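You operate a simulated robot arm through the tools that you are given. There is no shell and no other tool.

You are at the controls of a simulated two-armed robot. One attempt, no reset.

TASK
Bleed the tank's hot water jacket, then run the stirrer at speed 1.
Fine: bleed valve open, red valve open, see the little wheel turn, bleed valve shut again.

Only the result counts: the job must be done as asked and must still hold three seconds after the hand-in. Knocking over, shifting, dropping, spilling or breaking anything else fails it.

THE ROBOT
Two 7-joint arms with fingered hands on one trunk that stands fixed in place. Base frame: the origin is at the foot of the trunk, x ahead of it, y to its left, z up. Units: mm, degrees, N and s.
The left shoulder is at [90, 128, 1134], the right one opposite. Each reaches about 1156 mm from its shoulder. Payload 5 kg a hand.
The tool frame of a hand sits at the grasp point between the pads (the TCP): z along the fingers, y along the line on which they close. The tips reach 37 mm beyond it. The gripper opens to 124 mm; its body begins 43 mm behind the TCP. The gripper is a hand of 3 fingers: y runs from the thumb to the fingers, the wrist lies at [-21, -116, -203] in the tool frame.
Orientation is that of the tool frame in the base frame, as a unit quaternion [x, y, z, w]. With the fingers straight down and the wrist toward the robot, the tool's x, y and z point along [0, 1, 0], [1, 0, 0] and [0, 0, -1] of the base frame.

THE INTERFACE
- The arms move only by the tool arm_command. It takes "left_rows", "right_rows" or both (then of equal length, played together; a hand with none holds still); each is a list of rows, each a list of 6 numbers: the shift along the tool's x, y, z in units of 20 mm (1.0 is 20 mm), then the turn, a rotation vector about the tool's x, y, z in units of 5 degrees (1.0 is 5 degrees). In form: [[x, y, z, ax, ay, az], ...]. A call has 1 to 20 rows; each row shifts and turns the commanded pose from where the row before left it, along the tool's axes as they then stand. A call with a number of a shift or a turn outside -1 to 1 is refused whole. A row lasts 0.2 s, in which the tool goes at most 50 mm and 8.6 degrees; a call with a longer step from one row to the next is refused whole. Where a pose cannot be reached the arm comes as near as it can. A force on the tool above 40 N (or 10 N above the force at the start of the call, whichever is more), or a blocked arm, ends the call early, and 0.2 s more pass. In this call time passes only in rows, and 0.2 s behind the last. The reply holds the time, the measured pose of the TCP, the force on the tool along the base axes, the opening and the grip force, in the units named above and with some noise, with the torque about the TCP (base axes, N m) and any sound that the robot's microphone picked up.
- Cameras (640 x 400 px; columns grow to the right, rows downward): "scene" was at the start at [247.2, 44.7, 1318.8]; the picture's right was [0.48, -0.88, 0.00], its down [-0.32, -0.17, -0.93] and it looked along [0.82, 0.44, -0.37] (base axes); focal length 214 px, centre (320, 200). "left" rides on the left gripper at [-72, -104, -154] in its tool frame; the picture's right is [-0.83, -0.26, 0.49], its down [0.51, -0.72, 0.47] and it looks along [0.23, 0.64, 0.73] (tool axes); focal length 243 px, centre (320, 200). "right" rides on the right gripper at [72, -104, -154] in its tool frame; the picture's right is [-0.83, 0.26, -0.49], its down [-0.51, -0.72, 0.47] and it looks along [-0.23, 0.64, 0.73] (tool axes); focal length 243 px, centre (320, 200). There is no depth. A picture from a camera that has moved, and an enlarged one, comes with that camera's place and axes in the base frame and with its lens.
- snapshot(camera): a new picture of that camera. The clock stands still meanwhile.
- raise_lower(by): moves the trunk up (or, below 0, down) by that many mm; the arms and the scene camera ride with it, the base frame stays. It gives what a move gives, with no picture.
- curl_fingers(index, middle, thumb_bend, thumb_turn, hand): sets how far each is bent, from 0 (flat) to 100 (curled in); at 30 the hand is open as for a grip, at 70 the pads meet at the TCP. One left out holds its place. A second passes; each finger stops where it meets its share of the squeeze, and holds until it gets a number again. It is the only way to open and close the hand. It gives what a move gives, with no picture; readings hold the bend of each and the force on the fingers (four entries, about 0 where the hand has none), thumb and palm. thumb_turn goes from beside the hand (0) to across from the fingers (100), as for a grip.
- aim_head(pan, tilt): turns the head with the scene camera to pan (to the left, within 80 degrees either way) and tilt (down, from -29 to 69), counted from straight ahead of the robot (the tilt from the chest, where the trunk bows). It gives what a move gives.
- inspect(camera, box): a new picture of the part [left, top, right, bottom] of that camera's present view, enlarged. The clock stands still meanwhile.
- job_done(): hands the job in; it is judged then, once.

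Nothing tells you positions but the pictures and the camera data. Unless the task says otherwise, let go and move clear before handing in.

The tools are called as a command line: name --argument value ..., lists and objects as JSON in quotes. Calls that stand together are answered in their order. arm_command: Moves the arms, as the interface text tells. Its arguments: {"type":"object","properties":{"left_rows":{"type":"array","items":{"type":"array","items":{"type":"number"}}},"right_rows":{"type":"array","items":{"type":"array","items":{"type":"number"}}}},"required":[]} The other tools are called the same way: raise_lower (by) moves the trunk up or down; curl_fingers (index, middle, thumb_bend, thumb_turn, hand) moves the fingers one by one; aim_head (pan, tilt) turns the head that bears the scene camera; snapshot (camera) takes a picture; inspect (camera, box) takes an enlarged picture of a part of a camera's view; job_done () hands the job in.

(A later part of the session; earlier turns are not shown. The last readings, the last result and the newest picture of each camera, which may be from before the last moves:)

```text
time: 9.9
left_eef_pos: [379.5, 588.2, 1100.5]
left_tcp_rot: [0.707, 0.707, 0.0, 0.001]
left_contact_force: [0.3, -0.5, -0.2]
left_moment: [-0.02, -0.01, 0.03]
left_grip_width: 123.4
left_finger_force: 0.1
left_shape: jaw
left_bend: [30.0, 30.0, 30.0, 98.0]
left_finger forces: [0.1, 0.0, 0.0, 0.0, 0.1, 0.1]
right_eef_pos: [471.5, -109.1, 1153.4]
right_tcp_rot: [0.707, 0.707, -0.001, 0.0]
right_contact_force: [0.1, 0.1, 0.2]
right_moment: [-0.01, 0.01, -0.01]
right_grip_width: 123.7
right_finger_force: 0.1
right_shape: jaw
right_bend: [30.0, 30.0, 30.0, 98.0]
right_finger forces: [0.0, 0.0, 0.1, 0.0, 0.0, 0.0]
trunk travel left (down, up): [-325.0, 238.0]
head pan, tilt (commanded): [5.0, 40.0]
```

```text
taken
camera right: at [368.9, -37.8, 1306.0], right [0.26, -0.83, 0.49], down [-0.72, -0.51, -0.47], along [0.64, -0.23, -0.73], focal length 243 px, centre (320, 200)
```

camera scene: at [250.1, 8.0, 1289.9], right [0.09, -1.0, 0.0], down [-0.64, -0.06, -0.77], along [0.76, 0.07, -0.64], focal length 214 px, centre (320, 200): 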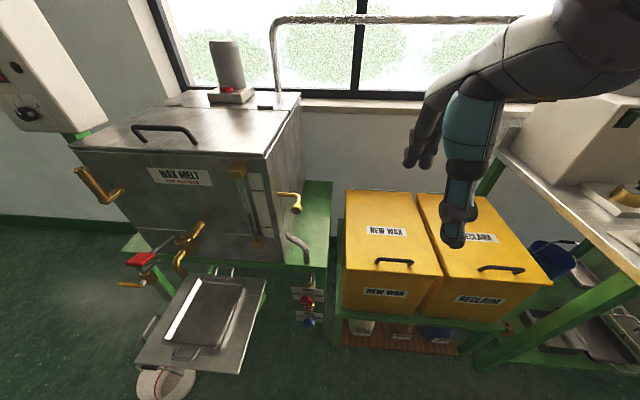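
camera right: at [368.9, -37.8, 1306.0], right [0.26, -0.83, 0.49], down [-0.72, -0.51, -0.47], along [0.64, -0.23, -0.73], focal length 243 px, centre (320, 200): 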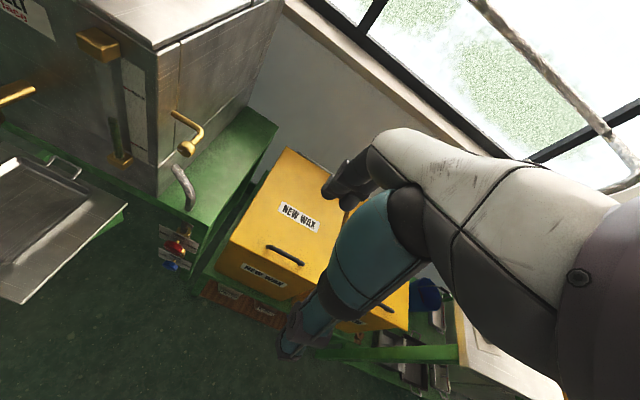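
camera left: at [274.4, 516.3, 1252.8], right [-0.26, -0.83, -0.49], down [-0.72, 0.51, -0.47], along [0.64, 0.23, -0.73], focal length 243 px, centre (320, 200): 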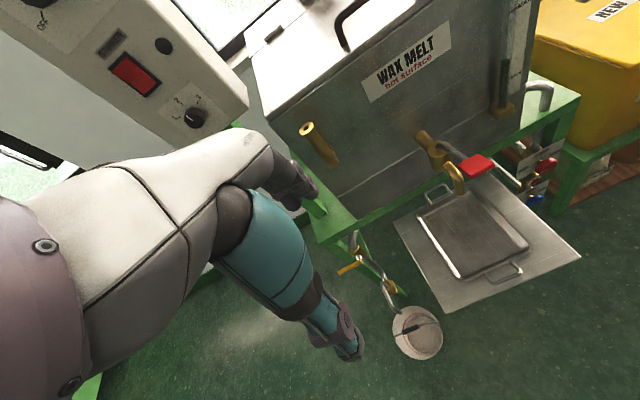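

The left camera has a good view of the panel now, and the head sees the tank's right side. I'll enlarge those.

inspect --camera "left" --box '[150, 80, 230, 140]'

inspect --camera "left" --box '[80, 20, 190, 110]'

inspect --camera "scene" --box '[250, 170, 330, 270]'

inspect --camera "scene" --box '[110, 230, 200, 330]'

inspect --camera "left" --box '[320, 220, 440, 310]'

inspect --camera "right" --box '[150, 90, 230, 220]'

```text
6.67 times, centred on (190, 110) of left
camera zoom: at [274.4, 516.3, 1252.8], right [-0.26, -0.83, -0.49], down [-0.72, 0.51, -0.47], along [0.64, 0.23, -0.73], focal length 1618 px, centre (1187, 800)
```

zoom: 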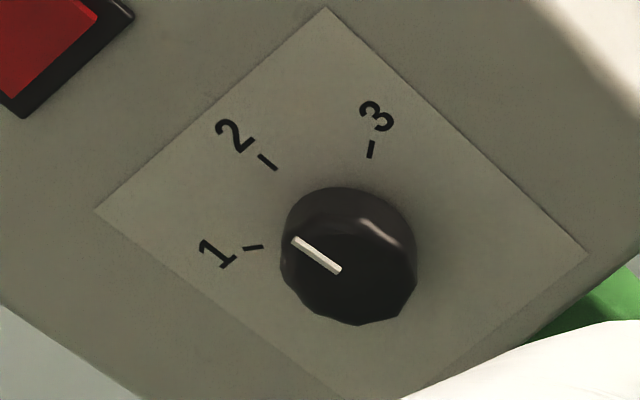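

```text
4.44 times, centred on (135, 65) of left
camera zoom: at [274.4, 516.3, 1252.8], right [-0.26, -0.83, -0.49], down [-0.72, 0.51, -0.47], along [0.64, 0.23, -0.73], focal length 1078 px, centre (1142, 800)
```

zoom: 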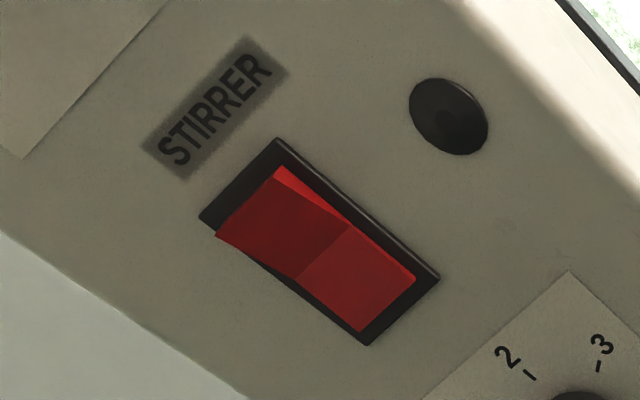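

```text
4.00 times, centred on (290, 220) of scene
camera zoom: at [250.1, 8.0, 1289.9], right [0.09, -1.0, 0.0], down [-0.64, -0.06, -0.77], along [0.76, 0.07, -0.64], focal length 858 px, centre (440, 120)
```

zoom: 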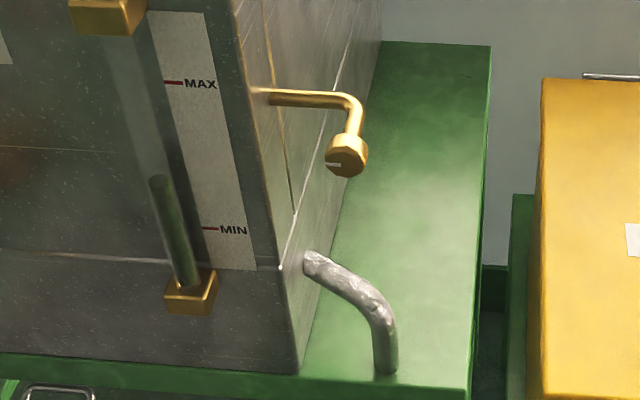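

```text
4.00 times, centred on (155, 280) of scene
camera zoom: at [250.1, 8.0, 1289.9], right [0.09, -1.0, 0.0], down [-0.64, -0.06, -0.77], along [0.76, 0.07, -0.64], focal length 858 px, centre (980, -120)
```

zoom: 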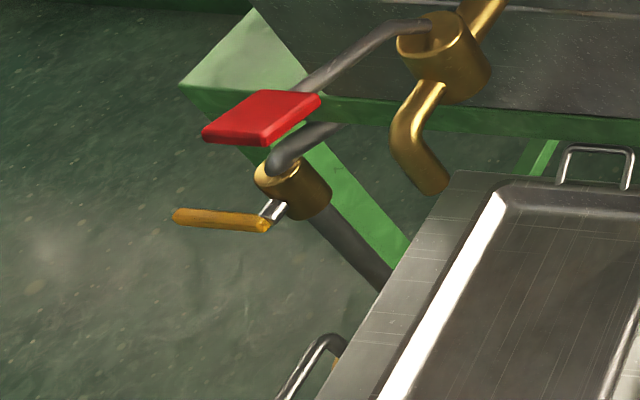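

```text
4.44 times, centred on (380, 265) of left
camera zoom: at [274.4, 516.3, 1252.8], right [-0.26, -0.83, -0.49], down [-0.72, 0.51, -0.47], along [0.64, 0.23, -0.73], focal length 1078 px, centre (53, -89)
```

zoom: 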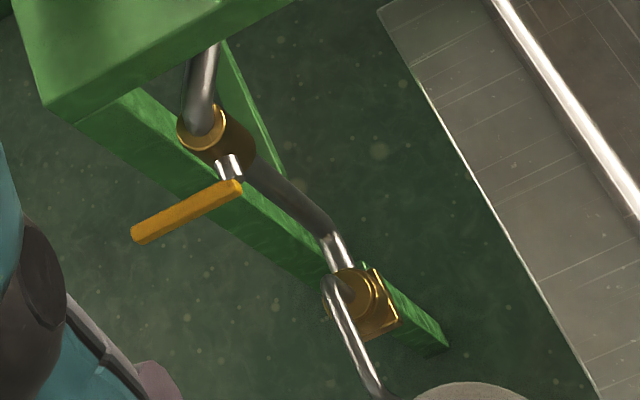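

```text
3.08 times, centred on (190, 155) of right
camera zoom: at [368.9, -37.8, 1306.0], right [0.26, -0.83, 0.49], down [-0.72, -0.51, -0.47], along [0.64, -0.23, -0.73], focal length 746 px, centre (720, 338)
```

zoom: 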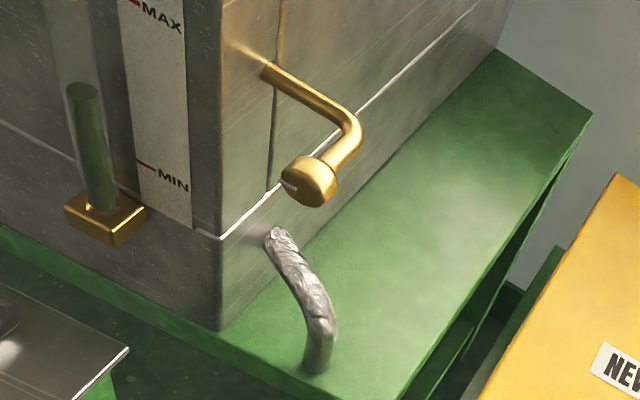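

The speed knob's pointer appears near 2 rather than 1 (ticks 1, 2, 3 at about -60, 0, +60 degrees), so it will need turning. Before lowering the trunk I raise the right hand clear of the yellow box.

arm_command --right_rows '[[0, 0, -1, 0, 0, 0], [0, 0, -1, 0, 0, 0], [0, 0, -1, 0, 0, 0], [0, 0, -1, 0, 0, 0], [0, 0, -1, 0, 0, 0], [0, 0, -1, 0, 0, 0], [0, 0, -1, 0, 0, 0], [0, 0, -1, 0, 0, 0], [0, 0, -1, 0, 0, 0], [0, 0, -1, 0, 0, 0], [0, 0, -1, 0, 0, 0], [0, 0, -1, 0, 0, 0]]'

raise_lower --by -200

snapshot --camera "scene"

snapshot --camera "left"

snapshot --camera "right"

```text
time: 12.5
left_eef_pos: [379.7, 587.8, 1100.6]
left_tcp_rot: [0.707, 0.707, -0.001, 0.0]
left_contact_force: [-0.7, -0.5, -0.4]
left_moment: [-0.01, -0.03, -0.01]
left_grip_width: 123.9
left_finger_force: 0.1
left_shape: jaw
left_bend: [30.0, 30.0, 30.0, 98.0]
left_finger forces: [0.1, 0.1, 0.0, 0.0, 0.1, 0.0]
right_eef_pos: [474.3, -107.2, 1393.0]
right_tcp_rot: [0.707, 0.707, -0.001, 0.0]
right_contact_force: [-0.2, 0.2, -0.1]
right_moment: [0.0, -0.02, -0.01]
right_grip_width: 123.7
right_finger_force: 0.1
right_shape: jaw
right_bend: [30.0, 30.0, 30.0, 98.0]
right_finger forces: [0.0, 0.0, 0.1, 0.0, 0.0, 0.0]
trunk travel left (down, up): [-325.0, 238.0]
head pan, tilt (commanded): [5.0, 40.0]
```

```text
time: 14.7
left_eef_pos: [378.9, 590.2, 901.6]
left_tcp_rot: [0.707, 0.707, 0.0, 0.0]
left_contact_force: [0.5, 0.2, 0.6]
left_moment: [-0.01, -0.01, 0.01]
left_grip_width: 123.5
left_finger_force: 0.1
left_shape: jaw
left_bend: [30.0, 30.0, 30.0, 98.0]
left_finger forces: [0.0, 0.0, 0.0, 0.1, 0.0, 0.1]
right_eef_pos: [503.6, -108.2, 1166.0]
right_tcp_rot: [0.706, 0.708, -0.017, -0.021]
right_contact_force: [-0.7, -1.1, 0.3]
right_moment: [0.0, -0.05, 0.02]
right_grip_width: 124.0
right_finger_force: 0.0
right_shape: jaw
right_bend: [30.0, 30.0, 30.0, 98.0]
right_finger forces: [0.0, 0.0, 0.1, 0.0, 0.0, 0.0]
trunk travel left (down, up): [-125.0, 438.0]
head pan, tilt (commanded): [5.0, 40.0]
```

```text
taken
camera scene: at [316.8, 7.9, 1067.1], right [0.09, -1.0, 0.0], down [-0.64, -0.06, -0.77], along [0.76, 0.07, -0.64], focal length 214 px, centre (320, 200)
```

scene: 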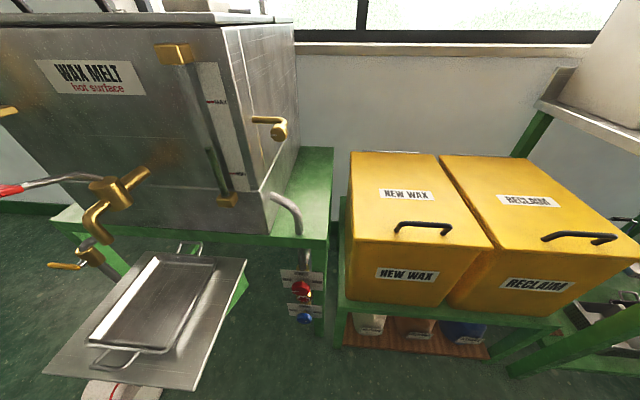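

```text
taken
camera left: at [273.5, 517.2, 1054.0], right [-0.26, -0.83, -0.49], down [-0.72, 0.51, -0.47], along [0.64, 0.23, -0.73], focal length 243 px, centre (320, 200)
```

left: 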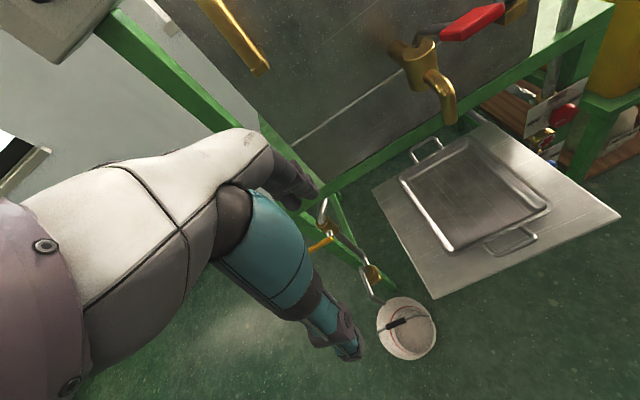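

```text
taken
camera right: at [408.2, -38.2, 1325.1], right [0.29, -0.83, 0.47], down [-0.74, -0.51, -0.44], along [0.6, -0.23, -0.76], focal length 243 px, centre (320, 200)
```

right: 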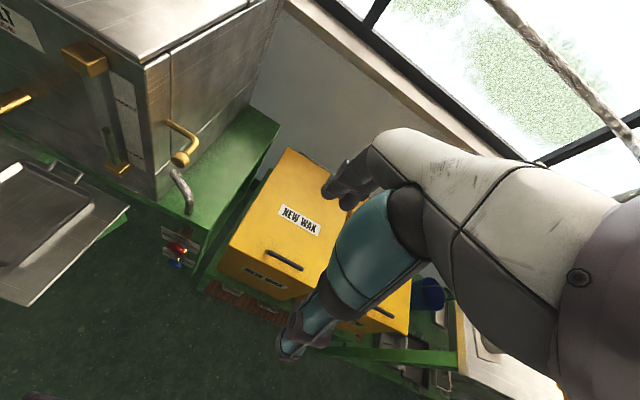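

The lower head position gives a better frontal view of the manifold and the tank side. Zooming in on both and on the left line.

inspect --camera "scene" --box '[270, 240, 340, 330]'

inspect --camera "scene" --box '[190, 70, 310, 250]'

inspect --camera "scene" --box '[240, 100, 300, 150]'

inspect --camera "left" --box '[300, 190, 400, 310]'

inspect --camera "left" --box '[520, 80, 600, 170]'

aim_head --pan 50 --tilt 40

snapshot --camera "scene"

```text
4.44 times, centred on (305, 285) of scene
camera zoom: at [316.8, 7.9, 1067.1], right [0.09, -1.0, 0.0], down [-0.64, -0.06, -0.77], along [0.76, 0.07, -0.64], focal length 953 px, centre (387, -178)
```

zoom: 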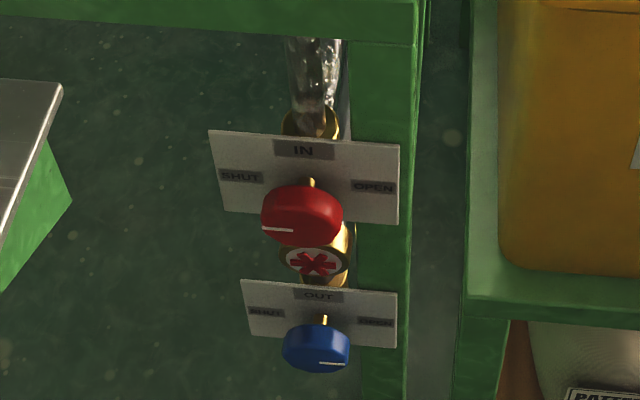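

```text
2.22 times, centred on (250, 160) of scene
camera zoom: at [316.8, 7.9, 1067.1], right [0.09, -1.0, 0.0], down [-0.64, -0.06, -0.77], along [0.76, 0.07, -0.64], focal length 477 px, centre (476, 289)
```

zoom: 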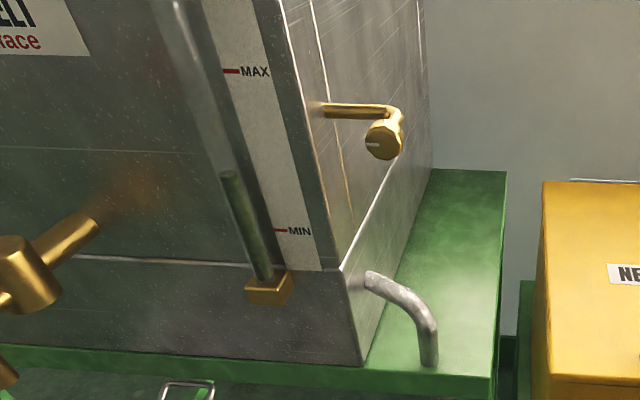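

```text
8.00 times, centred on (270, 125) of scene
camera zoom: at [316.8, 7.9, 1067.1], right [0.09, -1.0, 0.0], down [-0.64, -0.06, -0.77], along [0.76, 0.07, -0.64], focal length 1716 px, centre (720, 800)
```

zoom: 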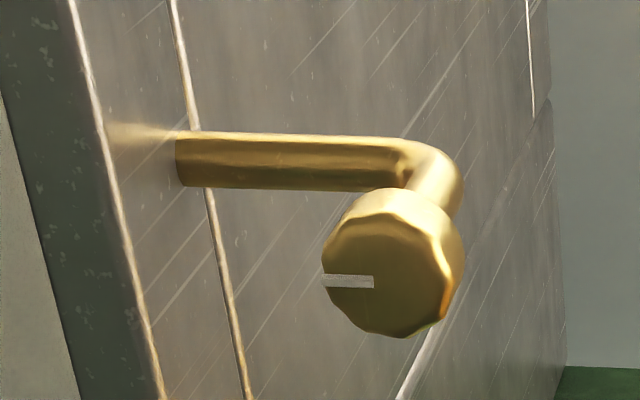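

```text
3.33 times, centred on (350, 250) of left
camera zoom: at [273.5, 517.2, 1054.0], right [-0.26, -0.83, -0.49], down [-0.72, 0.51, -0.47], along [0.64, 0.23, -0.73], focal length 809 px, centre (220, 33)
```

zoom: 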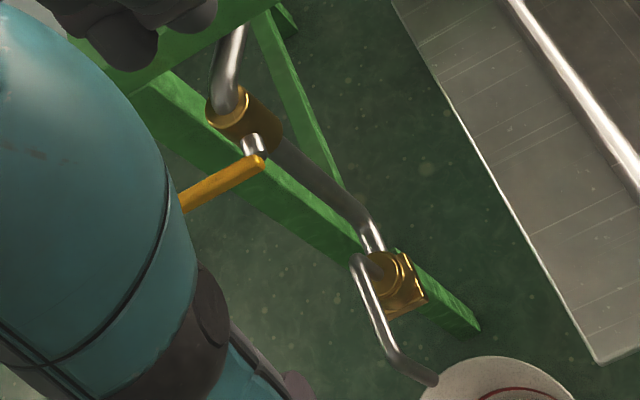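

```text
4.44 times, centred on (560, 125) of left
camera zoom: at [273.5, 517.2, 1054.0], right [-0.26, -0.83, -0.49], down [-0.72, 0.51, -0.47], along [0.64, 0.23, -0.73], focal length 1078 px, centre (-747, 533)
```

zoom: 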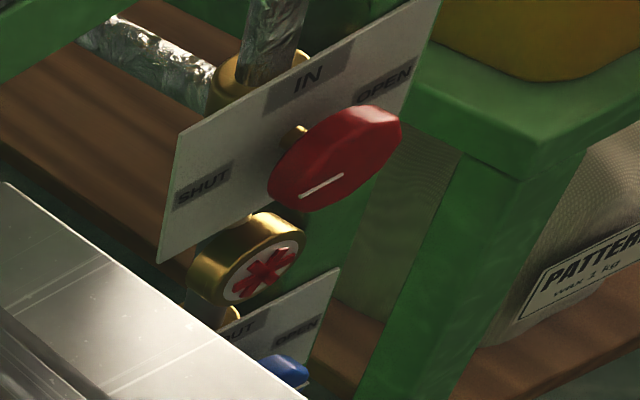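

```text
time: 15.8
left_eef_pos: [378.7, 589.7, 900.8]
left_tcp_rot: [0.707, 0.707, -0.001, 0.0]
left_contact_force: [0.2, 0.1, 0.6]
left_moment: [-0.01, -0.01, 0.01]
left_grip_width: 123.7
left_finger_force: 0.0
left_shape: jaw
left_bend: [30.0, 30.0, 30.0, 98.0]
left_finger forces: [0.1, 0.0, 0.0, 0.1, 0.0, 0.0]
right_eef_pos: [504.0, -109.0, 1166.2]
right_tcp_rot: [0.706, 0.708, -0.016, -0.02]
right_contact_force: [0.5, 0.8, 0.1]
right_moment: [0.0, -0.01, 0.02]
right_grip_width: 123.4
right_finger_force: 0.0
right_shape: jaw
right_bend: [30.0, 30.0, 30.0, 98.0]
right_finger forces: [0.0, 0.1, 0.0, 0.0, 0.1, 0.1]
trunk travel left (down, up): [-125.0, 438.0]
head pan, tilt (commanded): [50.0, 40.0]
```

```text
taken
camera scene: at [287.1, 65.6, 1066.9], right [0.77, -0.64, 0.0], down [-0.41, -0.49, -0.77], along [0.49, 0.59, -0.64], focal length 214 px, centre (320, 200)
```

scene: 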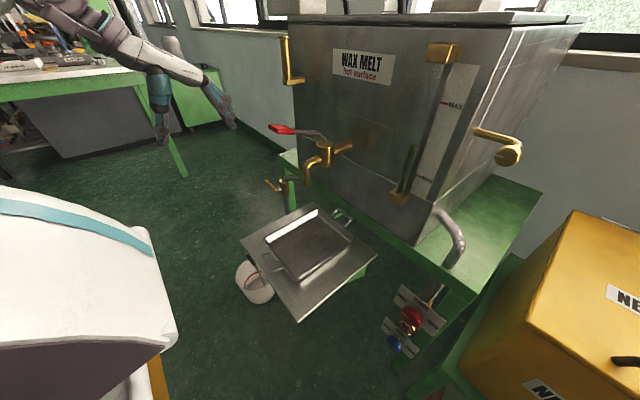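

I'll zoom in on the left line from this angle and look for anything like a label or outlet.

inspect --camera "scene" --box '[225, 165, 325, 310]'

inspect --camera "scene" --box '[255, 110, 365, 220]'

inspect --camera "scene" --box '[460, 110, 540, 200]'

inspect --camera "left" --box '[310, 190, 350, 240]'

inspect --camera "left" --box '[345, 245, 405, 305]'

```text
2.76 times, centred on (275, 238) of scene
camera zoom: at [287.1, 65.6, 1066.9], right [0.77, -0.64, 0.0], down [-0.41, -0.49, -0.77], along [0.49, 0.59, -0.64], focal length 592 px, centre (444, 97)
```

zoom: 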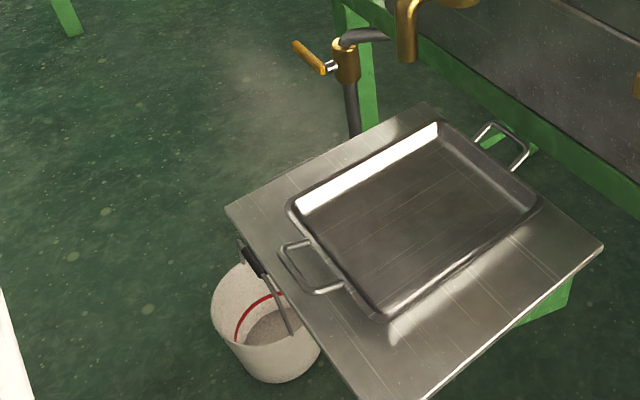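

```text
3.64 times, centred on (310, 165) of scene
camera zoom: at [287.1, 65.6, 1066.9], right [0.77, -0.64, 0.0], down [-0.41, -0.49, -0.77], along [0.49, 0.59, -0.64], focal length 780 px, centre (356, 327)
```

zoom: 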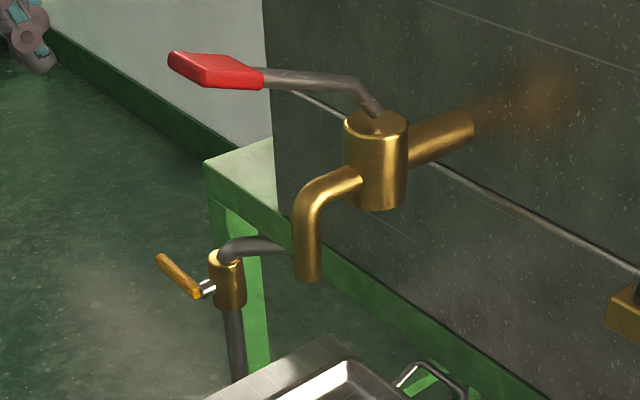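

```text
4.44 times, centred on (500, 155) of scene
camera zoom: at [287.1, 65.6, 1066.9], right [0.77, -0.64, 0.0], down [-0.41, -0.49, -0.77], along [0.49, 0.59, -0.64], focal length 953 px, centre (-480, 400)
```

zoom: 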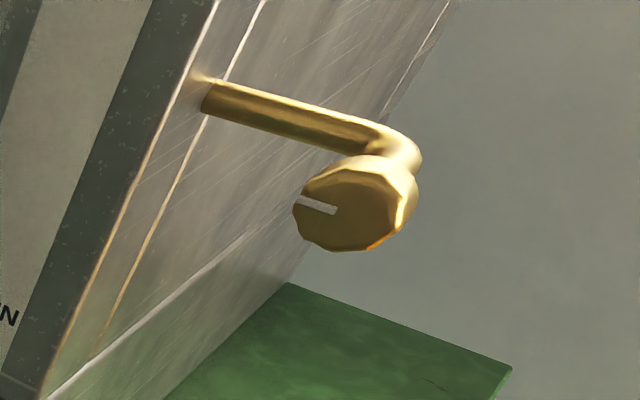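

```text
8.00 times, centred on (330, 215) of left
camera zoom: at [274.1, 517.2, 1053.6], right [-0.26, -0.83, -0.49], down [-0.72, 0.51, -0.47], along [0.64, 0.23, -0.73], focal length 1941 px, centre (240, 80)
```

zoom: 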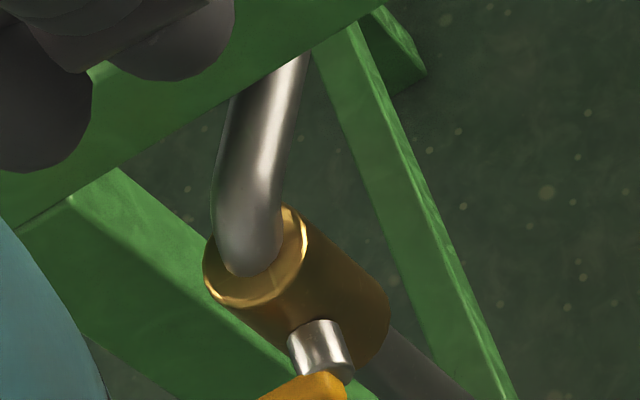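

```text
6.67 times, centred on (375, 275) of left
camera zoom: at [274.1, 517.2, 1053.6], right [-0.26, -0.83, -0.49], down [-0.72, 0.51, -0.47], along [0.64, 0.23, -0.73], focal length 1618 px, centre (-47, -300)
```

zoom: 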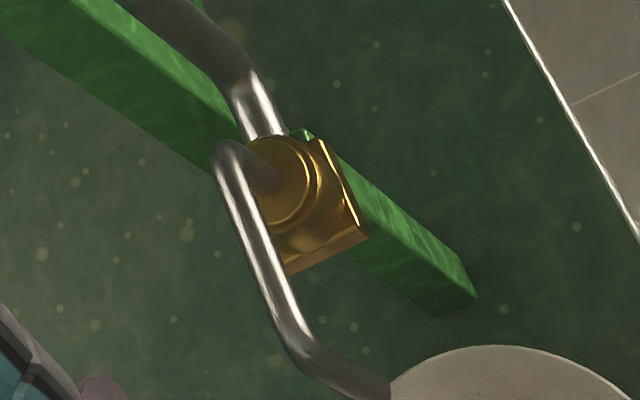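

The left line has a valve with a yellow lever across the pipe and an outlet pipe into the bucket, while the right brass cock has no outlet that I can see. I'll bring the left hand's camera lower and more level to study the left line.

arm_command --left_rows '[[0.65, 0.05, 0.9, 0, 0, 0], [0.65, 0.05, 0.9, 0, 0, 0], [0.65, 0.05, 0.9, 0, 0, 0], [0.65, 0.05, 0.9, 0, 0, 0], [0.65, 0.05, 0.9, 0, 0, 0], [0.65, 0.05, 0.9, 0, 0, 0], [0.65, 0.05, 0.9, 0, 0, 0], [0.65, 0.05, 0.9, 0, 0, 0], [0.65, 0.05, 0.9, 0, 0, 0], [0.65, 0.05, 0.9, 0, 0, 0], [0, 0, 0, -1, 0, 0], [0, 0, 0, -1, 0, 0], [0, 0, 0, -1, 0, 0], [0, 0, 0, -1, 0, 0], [0, 0, 0, -1, 0, 0], [0, 0, 0, -1, 0, 0], [0, 0, 0, -1, 0, 0]]'

snapshot --camera "left"

snapshot --camera "scene"

```text
time: 19.4
left_eef_pos: [388.7, 720.4, 720.3]
left_tcp_rot: [0.675, 0.674, 0.213, 0.213]
left_contact_force: [-0.9, -0.4, -0.2]
left_moment: [0.01, -0.04, -0.02]
left_grip_width: 123.8
left_finger_force: 0.1
left_shape: jaw
left_bend: [30.0, 30.0, 30.0, 98.0]
left_finger forces: [0.1, 0.1, 0.0, 0.0, 0.0, 0.0]
right_eef_pos: [503.9, -108.4, 1165.7]
right_tcp_rot: [0.706, 0.708, -0.016, -0.02]
right_contact_force: [-0.5, -0.2, 0.4]
right_moment: [-0.01, 0.0, -0.02]
right_grip_width: 124.0
right_finger_force: 0.0
right_shape: jaw
right_bend: [30.0, 30.0, 30.0, 98.0]
right_finger forces: [0.0, 0.0, 0.0, 0.1, 0.0, 0.1]
trunk travel left (down, up): [-125.0, 438.0]
head pan, tilt (commanded): [50.0, 40.0]
```

```text
taken
camera left: at [215.0, 648.3, 785.6], right [0.07, -0.83, -0.55], down [-0.32, 0.51, -0.8], along [0.95, 0.23, -0.23], focal length 243 px, centre (320, 200)
```

left: 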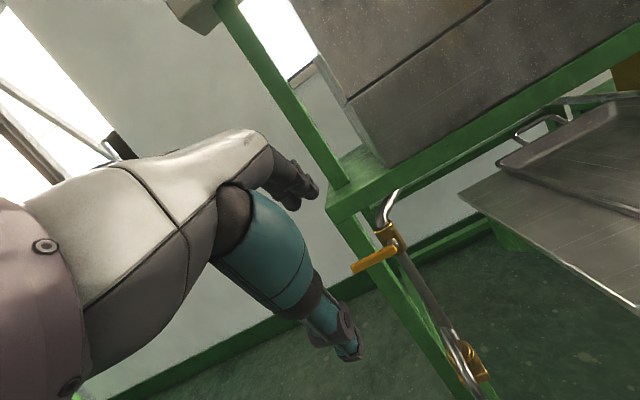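

```text
taken
camera scene: at [287.0, 66.1, 1066.9], right [0.77, -0.64, 0.0], down [-0.41, -0.49, -0.77], along [0.49, 0.59, -0.64], focal length 214 px, centre (320, 200)
```

scene: 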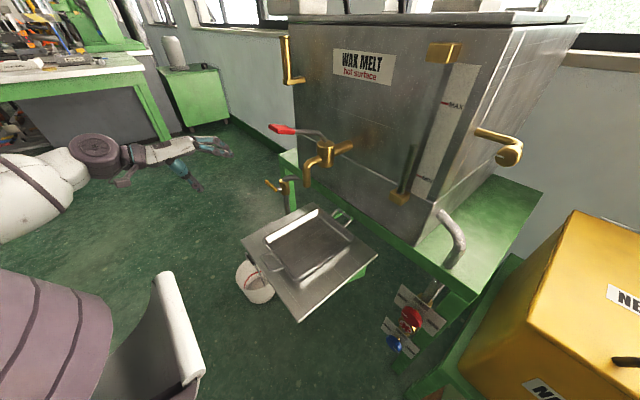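

inspect --camera "left" --box '[330, 170, 430, 300]'

inspect --camera "left" --box '[420, 310, 500, 400]'

inspect --camera "left" --box '[360, 70, 560, 270]'

```text
3.08 times, centred on (380, 235) of left
camera zoom: at [215.0, 648.3, 785.6], right [0.07, -0.83, -0.55], down [-0.32, 0.51, -0.8], along [0.95, 0.23, -0.23], focal length 746 px, centre (135, 92)
```

zoom: 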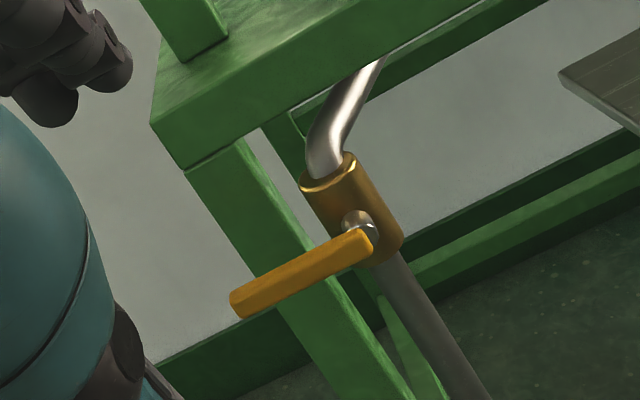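

```text
4.44 times, centred on (460, 355) of left
camera zoom: at [215.0, 648.3, 785.6], right [0.07, -0.83, -0.55], down [-0.32, 0.51, -0.8], along [0.95, 0.23, -0.23], focal length 1078 px, centre (-302, -489)
```

zoom: 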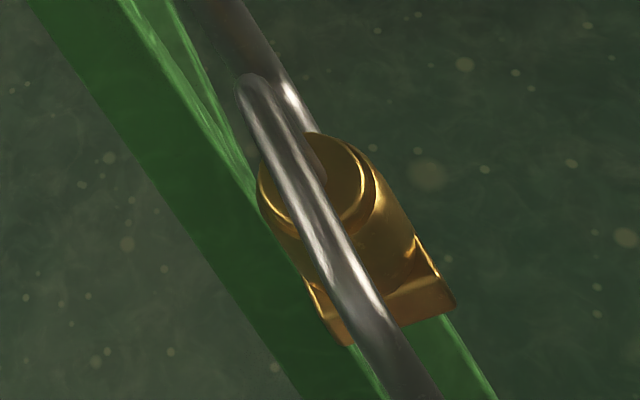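

```text
2.00 times, centred on (460, 170) of left
camera zoom: at [215.0, 648.3, 785.6], right [0.07, -0.83, -0.55], down [-0.32, 0.51, -0.8], along [0.95, 0.23, -0.23], focal length 485 px, centre (40, 260)
```

zoom: 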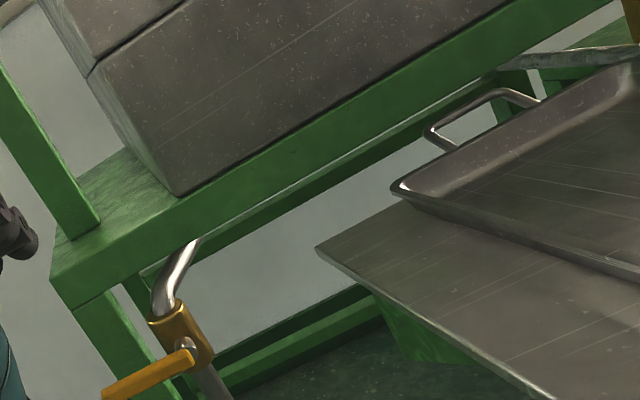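

The left pipe comes from under the tank (a low point), passes the lever valve and a block, and ends over the bucket; the brass cock sits higher on the jacket side. I'll bring the right hand's camera down for a frontal look at that cock from below and at the manifold pipework.

arm_command --right_rows '[[0.95, -0.2, 0.4, 0, 0, 0], [0.95, -0.2, 0.4, 0, 0, 0], [0.95, -0.2, 0.4, 0, 0, 0], [0.95, -0.2, 0.4, 0, 0, 0], [0.95, -0.2, 0.4, 0, 0, 0], [0.95, -0.2, 0.4, 0, 0, 0], [0.95, -0.2, 0.4, 0, 0, 0], [0.95, -0.2, 0.4, 0, 0, 0], [0, 0, 1, 0, 0, 0], [0, 0, 1, 0, 0, 0], [0, 0, 1, 0, 0, 0], [0, 0, 1, 0, 0, 0], [0, 0, 1, 0, 0, 0], [0, 0, 1, 0, 0, 0], [0, 0, 1, 0, 0, 0], [0, 0, 1, 0, 0, 0], [0, 0, 1, 0, 0, 0], [0, 0, 1, 0, 0, 0]]'

arm_command --right_rows '[[0, 0, 1, 0, 0, 0], [0, 0, 1, 0, 0, 0], [0, 0, 1, 0, 0, 0], [0, 0, 1, 0, 0, 0], [0, 0, 1, 0, 0, 0], [0, 0, 0, -1, 0, 0], [0, 0, 0, -1, 0, 0], [0, 0, 0, -1, 0, 0], [0, 0, 0, -1, 0, 0], [0, 0, 0, -1, 0, 0], [0, 0, 0, -1, 0, 0], [0, 0, 0, -1, 0, 0]]'

snapshot --camera "right"

snapshot --camera "scene"

```text
time: 22.5
left_eef_pos: [389.2, 720.1, 721.4]
left_tcp_rot: [0.674, 0.675, 0.213, 0.212]
left_contact_force: [-0.7, 0.1, 0.8]
left_moment: [0.02, -0.01, -0.03]
left_grip_width: 124.0
left_finger_force: 0.0
left_shape: jaw
left_bend: [30.0, 30.0, 30.0, 98.0]
left_finger forces: [0.0, 0.0, 0.0, 0.0, 0.0, 0.1]
right_eef_pos: [463.5, 44.9, 979.6]
right_tcp_rot: [0.707, 0.707, -0.013, -0.021]
right_contact_force: [8.2, 3.1, 16.1]
right_moment: [-0.93, 1.87, 0.19]
right_grip_width: 123.8
right_finger_force: 0.0
right_shape: jaw
right_bend: [30.0, 30.0, 30.0, 98.0]
right_finger forces: [0.0, 0.1, 0.0, 0.0, 0.1, 0.1]
trunk travel left (down, up): [-125.0, 438.0]
head pan, tilt (commanded): [50.0, 40.0]
stopped in row 15 (right hand): the force on the tool passed its limit at 53 N (the readings are from after the stop); the commanded pose is now the measured one
```

```text
time: 24.7
left_eef_pos: [388.1, 720.8, 722.3]
left_tcp_rot: [0.674, 0.675, 0.213, 0.212]
left_contact_force: [-0.7, -0.1, -0.4]
left_moment: [-0.01, -0.02, 0.0]
left_grip_width: 123.9
left_finger_force: 0.1
left_shape: jaw
left_bend: [30.0, 30.0, 30.0, 98.0]
left_finger forces: [0.0, 0.0, 0.0, 0.0, 0.0, 0.1]
right_eef_pos: [552.4, 105.0, 932.6]
right_tcp_rot: [0.761, 0.628, 0.133, 0.094]
right_contact_force: [-9.1, 2.2, -0.8]
right_moment: [0.02, 0.18, 0.23]
right_grip_width: 122.2
right_finger_force: 0.1
right_shape: jaw
right_bend: [39.0, 30.0, 30.0, 98.0]
right_finger forces: [9.1, 0.0, 0.0, 0.1, 0.0, 0.1]
right hand out of reach, approached as far as the arm can: row 6, 7, 8, 9, 10
trunk travel left (down, up): [-125.0, 438.0]
head pan, tilt (commanded): [50.0, 40.0]
stopped in row 10 (right hand): the arm was blocked; the commanded pose is now the measured one
```

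```text
taken
camera right: at [419.8, 192.1, 1051.9], right [-0.06, -0.88, 0.48], down [-0.61, -0.35, -0.71], along [0.79, -0.33, -0.51], focal length 243 px, centre (320, 200)
```

right: 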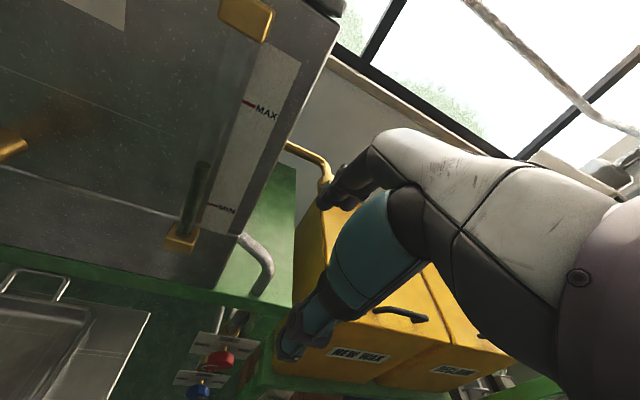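

```text
taken
camera scene: at [263.2, 57.9, 1040.0], right [0.87, -0.49, 0.0], down [-0.43, -0.76, -0.49], along [0.24, 0.42, -0.87], focal length 214 px, centre (320, 200)
```

scene: 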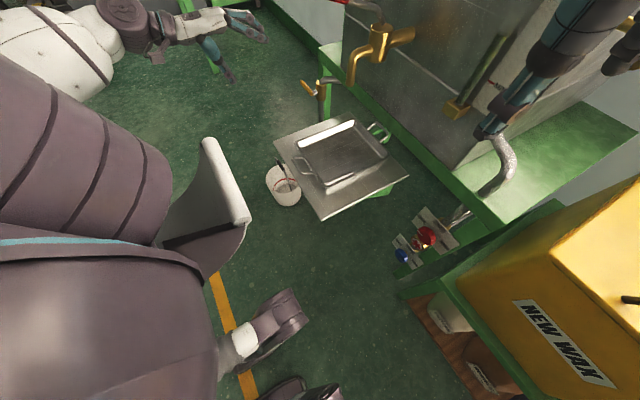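

My right forearm met the robot's own head and then one right finger came up against the brass cock's knob; I must ease off gently. First I curl that finger away from the knob, then look.

curl_fingers --hand "right" --index 65

inspect --camera "right" --box '[270, 120, 390, 230]'

snapshot --camera "left"

```text
time: 25.7
left_eef_pos: [389.7, 720.2, 721.4]
left_tcp_rot: [0.674, 0.675, 0.212, 0.212]
left_contact_force: [-0.2, -0.1, -1.7]
left_moment: [-0.02, 0.0, -0.02]
left_grip_width: 123.6
left_finger_force: 0.0
left_shape: jaw
left_bend: [30.0, 30.0, 30.0, 98.0]
left_finger forces: [0.1, 0.0, 0.0, 0.0, 0.1, 0.1]
right_eef_pos: [554.4, 105.7, 930.3]
right_tcp_rot: [0.761, 0.628, 0.132, 0.095]
right_contact_force: [-1.0, -0.3, -0.1]
right_moment: [0.0, -0.01, 0.03]
right_grip_width: 75.0
right_finger_force: 0.0
right_shape: fingers
right_bend: [65.0, 30.0, 30.0, 98.0]
right_finger forces: [0.0, 0.0, 0.0, 0.0, 0.0, 0.0]
trunk travel left (down, up): [-125.0, 438.0]
head pan, tilt (commanded): [50.0, 40.0]
```

```text
3.64 times, centred on (330, 175) of right
camera zoom: at [421.4, 192.5, 1050.1], right [-0.06, -0.88, 0.48], down [-0.61, -0.35, -0.71], along [0.79, -0.34, -0.51], focal length 882 px, centre (284, 291)
```

zoom: 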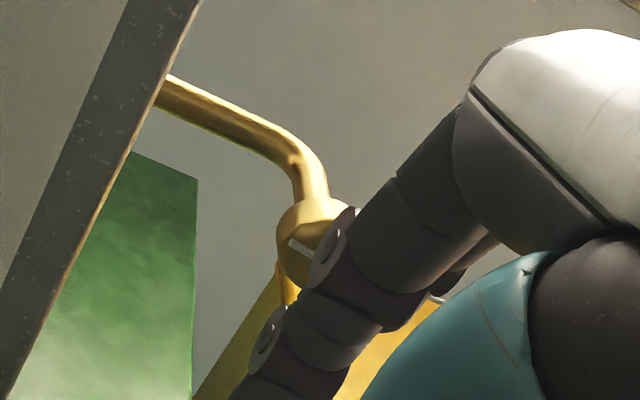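

```text
taken
camera left: at [215.1, 648.0, 786.0], right [0.07, -0.83, -0.55], down [-0.32, 0.51, -0.8], along [0.94, 0.23, -0.23], focal length 243 px, centre (320, 200)
```

left: 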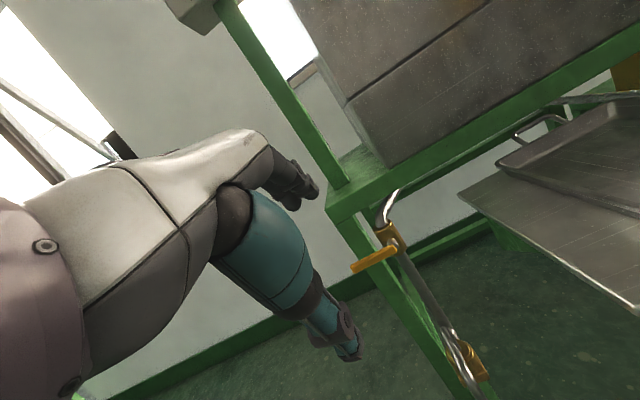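

The contact is released and the cock's pointer still looks unchanged. Now I curl the other finger and back the right hand away from the cock, then up and outward from the head.

curl_fingers --hand "right" --middle 65 --index 65

arm_command --right_rows '[[-0.13, -0.7, -0.24, 0, 0, 0], [-0.13, -0.5, -0.5, 0, 0, 0], [-0.33, 0.1, -0.76, 0, 0, 0], [-0.33, 0.1, -0.76, 0, 0, 0], [-0.33, 0.19, -0.76, 0, 0, 0], [-0.33, 0.19, -0.76, 0, 0, 0]]'

snapshot --camera "scene"

snapshot --camera "right"

```text
time: 26.7
left_eef_pos: [389.4, 719.9, 721.2]
left_tcp_rot: [0.674, 0.674, 0.213, 0.212]
left_contact_force: [0.2, -0.3, -0.3]
left_moment: [-0.01, 0.02, 0.02]
left_grip_width: 123.7
left_finger_force: 0.1
left_shape: jaw
left_bend: [30.0, 30.0, 30.0, 98.0]
left_finger forces: [0.1, 0.0, 0.0, 0.0, 0.1, 0.1]
right_eef_pos: [553.4, 105.9, 931.2]
right_tcp_rot: [0.761, 0.628, 0.132, 0.096]
right_contact_force: [-0.2, 0.1, 0.8]
right_moment: [-0.03, -0.03, -0.01]
right_grip_width: 75.1
right_finger_force: 0.0
right_shape: fingers
right_bend: [65.0, 65.0, 30.0, 98.0]
right_finger forces: [0.0, 0.0, 0.0, 0.1, 0.0, 0.1]
trunk travel left (down, up): [-125.0, 438.0]
head pan, tilt (commanded): [50.0, 40.0]
```

```text
time: 28.3
left_eef_pos: [390.4, 720.7, 722.4]
left_tcp_rot: [0.674, 0.674, 0.213, 0.212]
left_contact_force: [0.1, -1.0, -0.1]
left_moment: [0.02, 0.01, 0.0]
left_grip_width: 123.8
left_finger_force: 0.0
left_shape: jaw
left_bend: [30.0, 30.0, 30.0, 98.0]
left_finger forces: [0.1, 0.0, 0.0, 0.1, 0.1, 0.0]
right_eef_pos: [545.1, 76.0, 1003.9]
right_tcp_rot: [0.791, 0.594, 0.125, 0.074]
right_contact_force: [0.1, 0.5, -0.7]
right_moment: [-0.02, -0.02, 0.0]
right_grip_width: 75.1
right_finger_force: 0.0
right_shape: fingers
right_bend: [65.0, 65.0, 30.0, 98.0]
right_finger forces: [0.0, 0.0, 0.0, 0.0, 0.1, 0.0]
trunk travel left (down, up): [-125.0, 438.0]
head pan, tilt (commanded): [50.0, 40.0]
stopped in row 6 (right hand): the arm was blocked; the commanded pose is now the measured one
```

```text
taken
camera scene: at [287.3, 66.8, 1069.7], right [0.77, -0.64, 0.0], down [-0.4, -0.48, -0.78], along [0.5, 0.6, -0.62], focal length 214 px, centre (320, 200)
```

scene: 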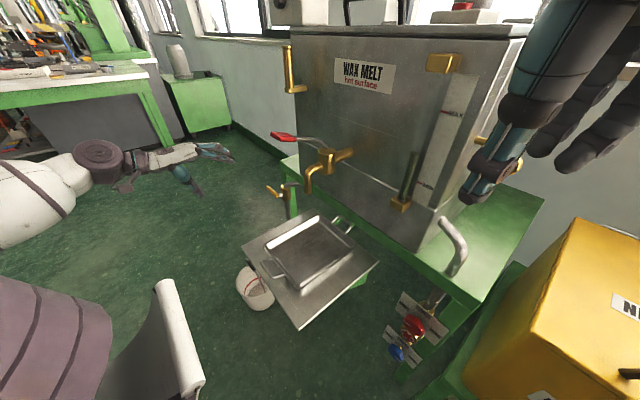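

```text
taken
camera right: at [424.0, 167.8, 1130.8], right [-0.12, -0.89, 0.45], down [-0.66, -0.27, -0.7], along [0.74, -0.38, -0.56], focal length 243 px, centre (320, 200)
```

right: 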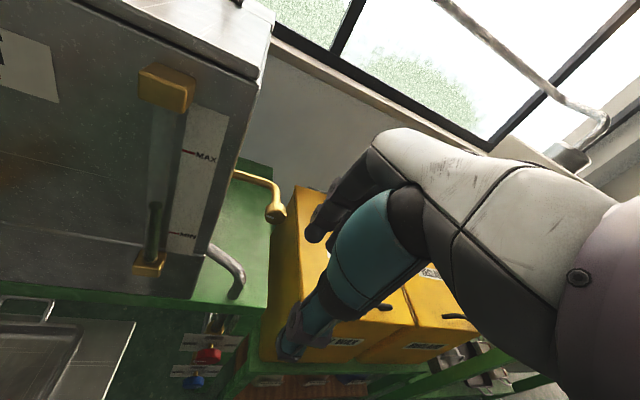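

The head is back in place and the cock is untouched. I'll move the right hand out to the right and up, above the yellow boxes, clear of head and cock.

arm_command --right_rows '[[-0.89, 0.48, -0.32, 0, 0, 0], [-0.89, 0.48, -0.32, 0, 0, 0], [-0.89, 0.48, -0.32, 0, 0, 0], [-0.89, 0.48, -0.32, 0, 0, 0], [-0.89, 0.48, -0.32, 0, 0, 0], [-0.89, 0.48, -0.32, 0, 0, 0], [-0.89, 0.48, -0.32, 0, 0, 0], [-0.89, 0.48, -0.32, 0, 0, 0], [-0.89, 0.48, -0.32, 0, 0, 0], [-0.89, 0.48, -0.32, 0, 0, 0], [-0.89, 0.48, -0.32, 0, 0, 0], [-0.89, 0.48, -0.32, 0, 0, 0]]'

aim_head --pan 10 --tilt 35

snapshot --camera "scene"

snapshot --camera "right"

```text
time: 30.9
left_eef_pos: [389.6, 720.4, 722.0]
left_tcp_rot: [0.674, 0.674, 0.214, 0.212]
left_contact_force: [0.3, 0.0, -0.6]
left_moment: [0.0, 0.0, 0.03]
left_grip_width: 123.8
left_finger_force: 0.0
left_shape: jaw
left_bend: [30.0, 30.0, 30.0, 98.0]
left_finger forces: [0.0, 0.0, 0.0, 0.0, 0.0, 0.0]
right_eef_pos: [573.3, -165.6, 1082.5]
right_tcp_rot: [0.791, 0.594, 0.125, 0.073]
right_contact_force: [-0.9, 0.1, 0.2]
right_moment: [-0.01, 0.0, 0.02]
right_grip_width: 74.9
right_finger_force: 0.0
right_shape: fingers
right_bend: [65.0, 65.0, 30.0, 98.0]
right_finger forces: [0.1, 0.0, 0.0, 0.0, 0.1, 0.1]
trunk travel left (down, up): [-125.0, 438.0]
head pan, tilt (commanded): [50.0, 40.0]
```

```text
time: 32.0
left_eef_pos: [390.3, 719.8, 720.6]
left_tcp_rot: [0.674, 0.675, 0.213, 0.213]
left_contact_force: [-0.1, -0.5, 0.0]
left_moment: [-0.01, 0.0, 0.01]
left_grip_width: 123.6
left_finger_force: 0.1
left_shape: jaw
left_bend: [30.0, 30.0, 30.0, 98.0]
left_finger forces: [0.0, 0.0, 0.1, 0.1, 0.0, 0.0]
right_eef_pos: [573.2, -163.6, 1083.2]
right_tcp_rot: [0.791, 0.595, 0.125, 0.073]
right_contact_force: [-0.5, 0.2, -0.1]
right_moment: [0.02, 0.01, 0.02]
right_grip_width: 74.9
right_finger_force: 0.1
right_shape: fingers
right_bend: [65.0, 65.0, 30.0, 98.0]
right_finger forces: [0.0, 0.0, 0.1, 0.1, 0.0, 0.0]
trunk travel left (down, up): [-125.0, 438.0]
head pan, tilt (commanded): [10.0, 35.0]
```

```text
taken
camera scene: at [319.1, 15.9, 1074.5], right [0.17, -0.98, 0.0], down [-0.56, -0.1, -0.82], along [0.81, 0.14, -0.57], focal length 214 px, centre (320, 200)
```

scene: 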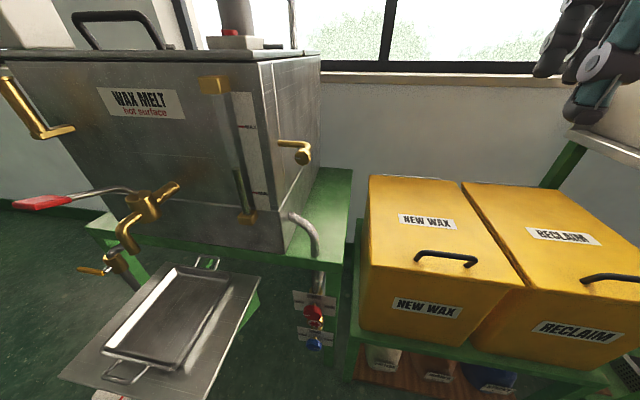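

```text
taken
camera right: at [452.9, -71.1, 1210.6], right [-0.12, -0.89, 0.45], down [-0.66, -0.27, -0.7], along [0.74, -0.38, -0.56], focal length 243 px, centre (320, 200)
```

right: 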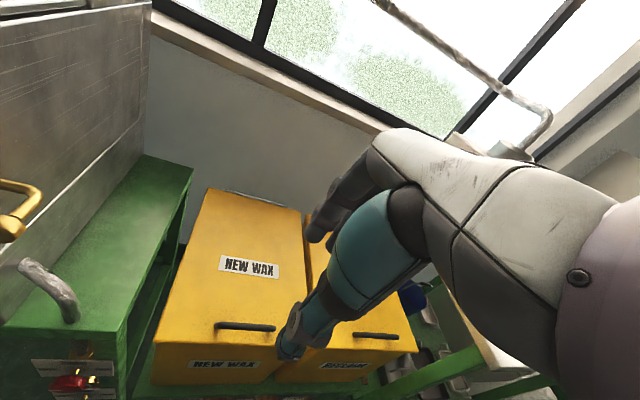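

Both hands are free; I'll check the cock's pointer is unchanged and look again for an outlet and for the pipe runs.

inspect --camera "scene" --box '[270, 130, 320, 175]'

inspect --camera "right" --box '[0, 160, 100, 260]'

inspect --camera "scene" --box '[280, 265, 350, 355]'

inspect --camera "right" --box '[0, 240, 160, 400]'

```text
8.89 times, centred on (295, 152) of scene
camera zoom: at [319.1, 15.9, 1074.5], right [0.17, -0.98, 0.0], down [-0.56, -0.1, -0.82], along [0.81, 0.14, -0.57], focal length 1906 px, centre (542, 622)
```

zoom: 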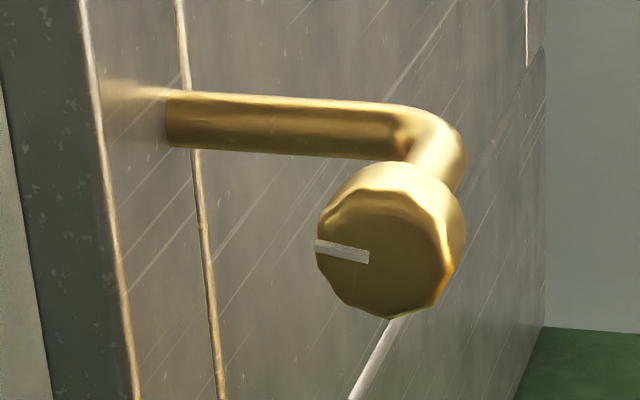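

```text
4.00 times, centred on (50, 210) of right
camera zoom: at [452.9, -71.1, 1210.6], right [-0.12, -0.89, 0.45], down [-0.66, -0.27, -0.7], along [0.74, -0.38, -0.56], focal length 970 px, centre (1400, 160)
```

zoom: 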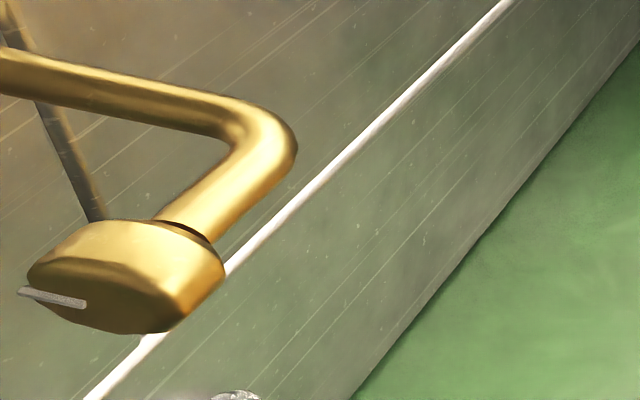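

```text
4.44 times, centred on (315, 310) of scene
camera zoom: at [319.1, 15.9, 1074.5], right [0.17, -0.98, 0.0], down [-0.56, -0.1, -0.82], along [0.81, 0.14, -0.57], focal length 953 px, centre (342, -289)
```

zoom: 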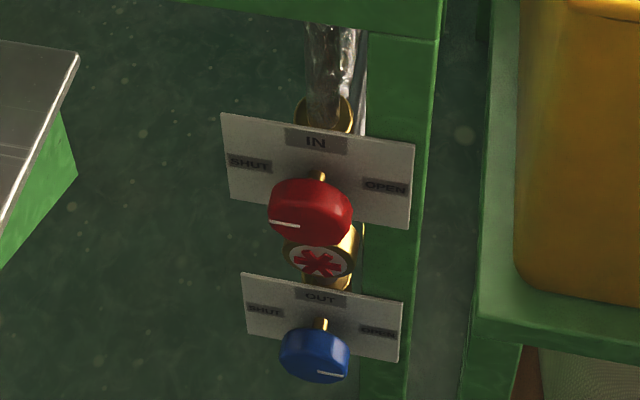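

```text
2.50 times, centred on (80, 320) of right
camera zoom: at [452.9, -71.1, 1210.6], right [-0.12, -0.89, 0.45], down [-0.66, -0.27, -0.7], along [0.74, -0.38, -0.56], focal length 606 px, centre (920, -100)
```

zoom: 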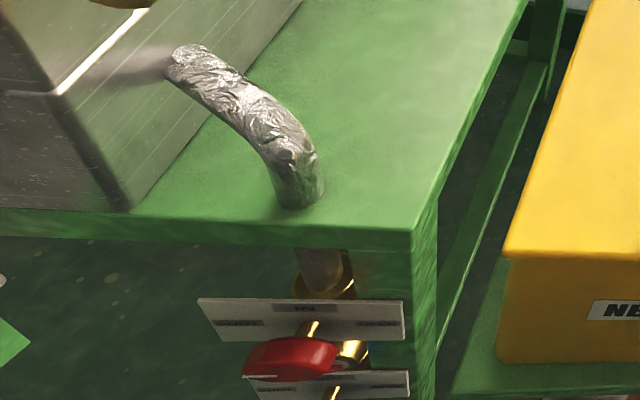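

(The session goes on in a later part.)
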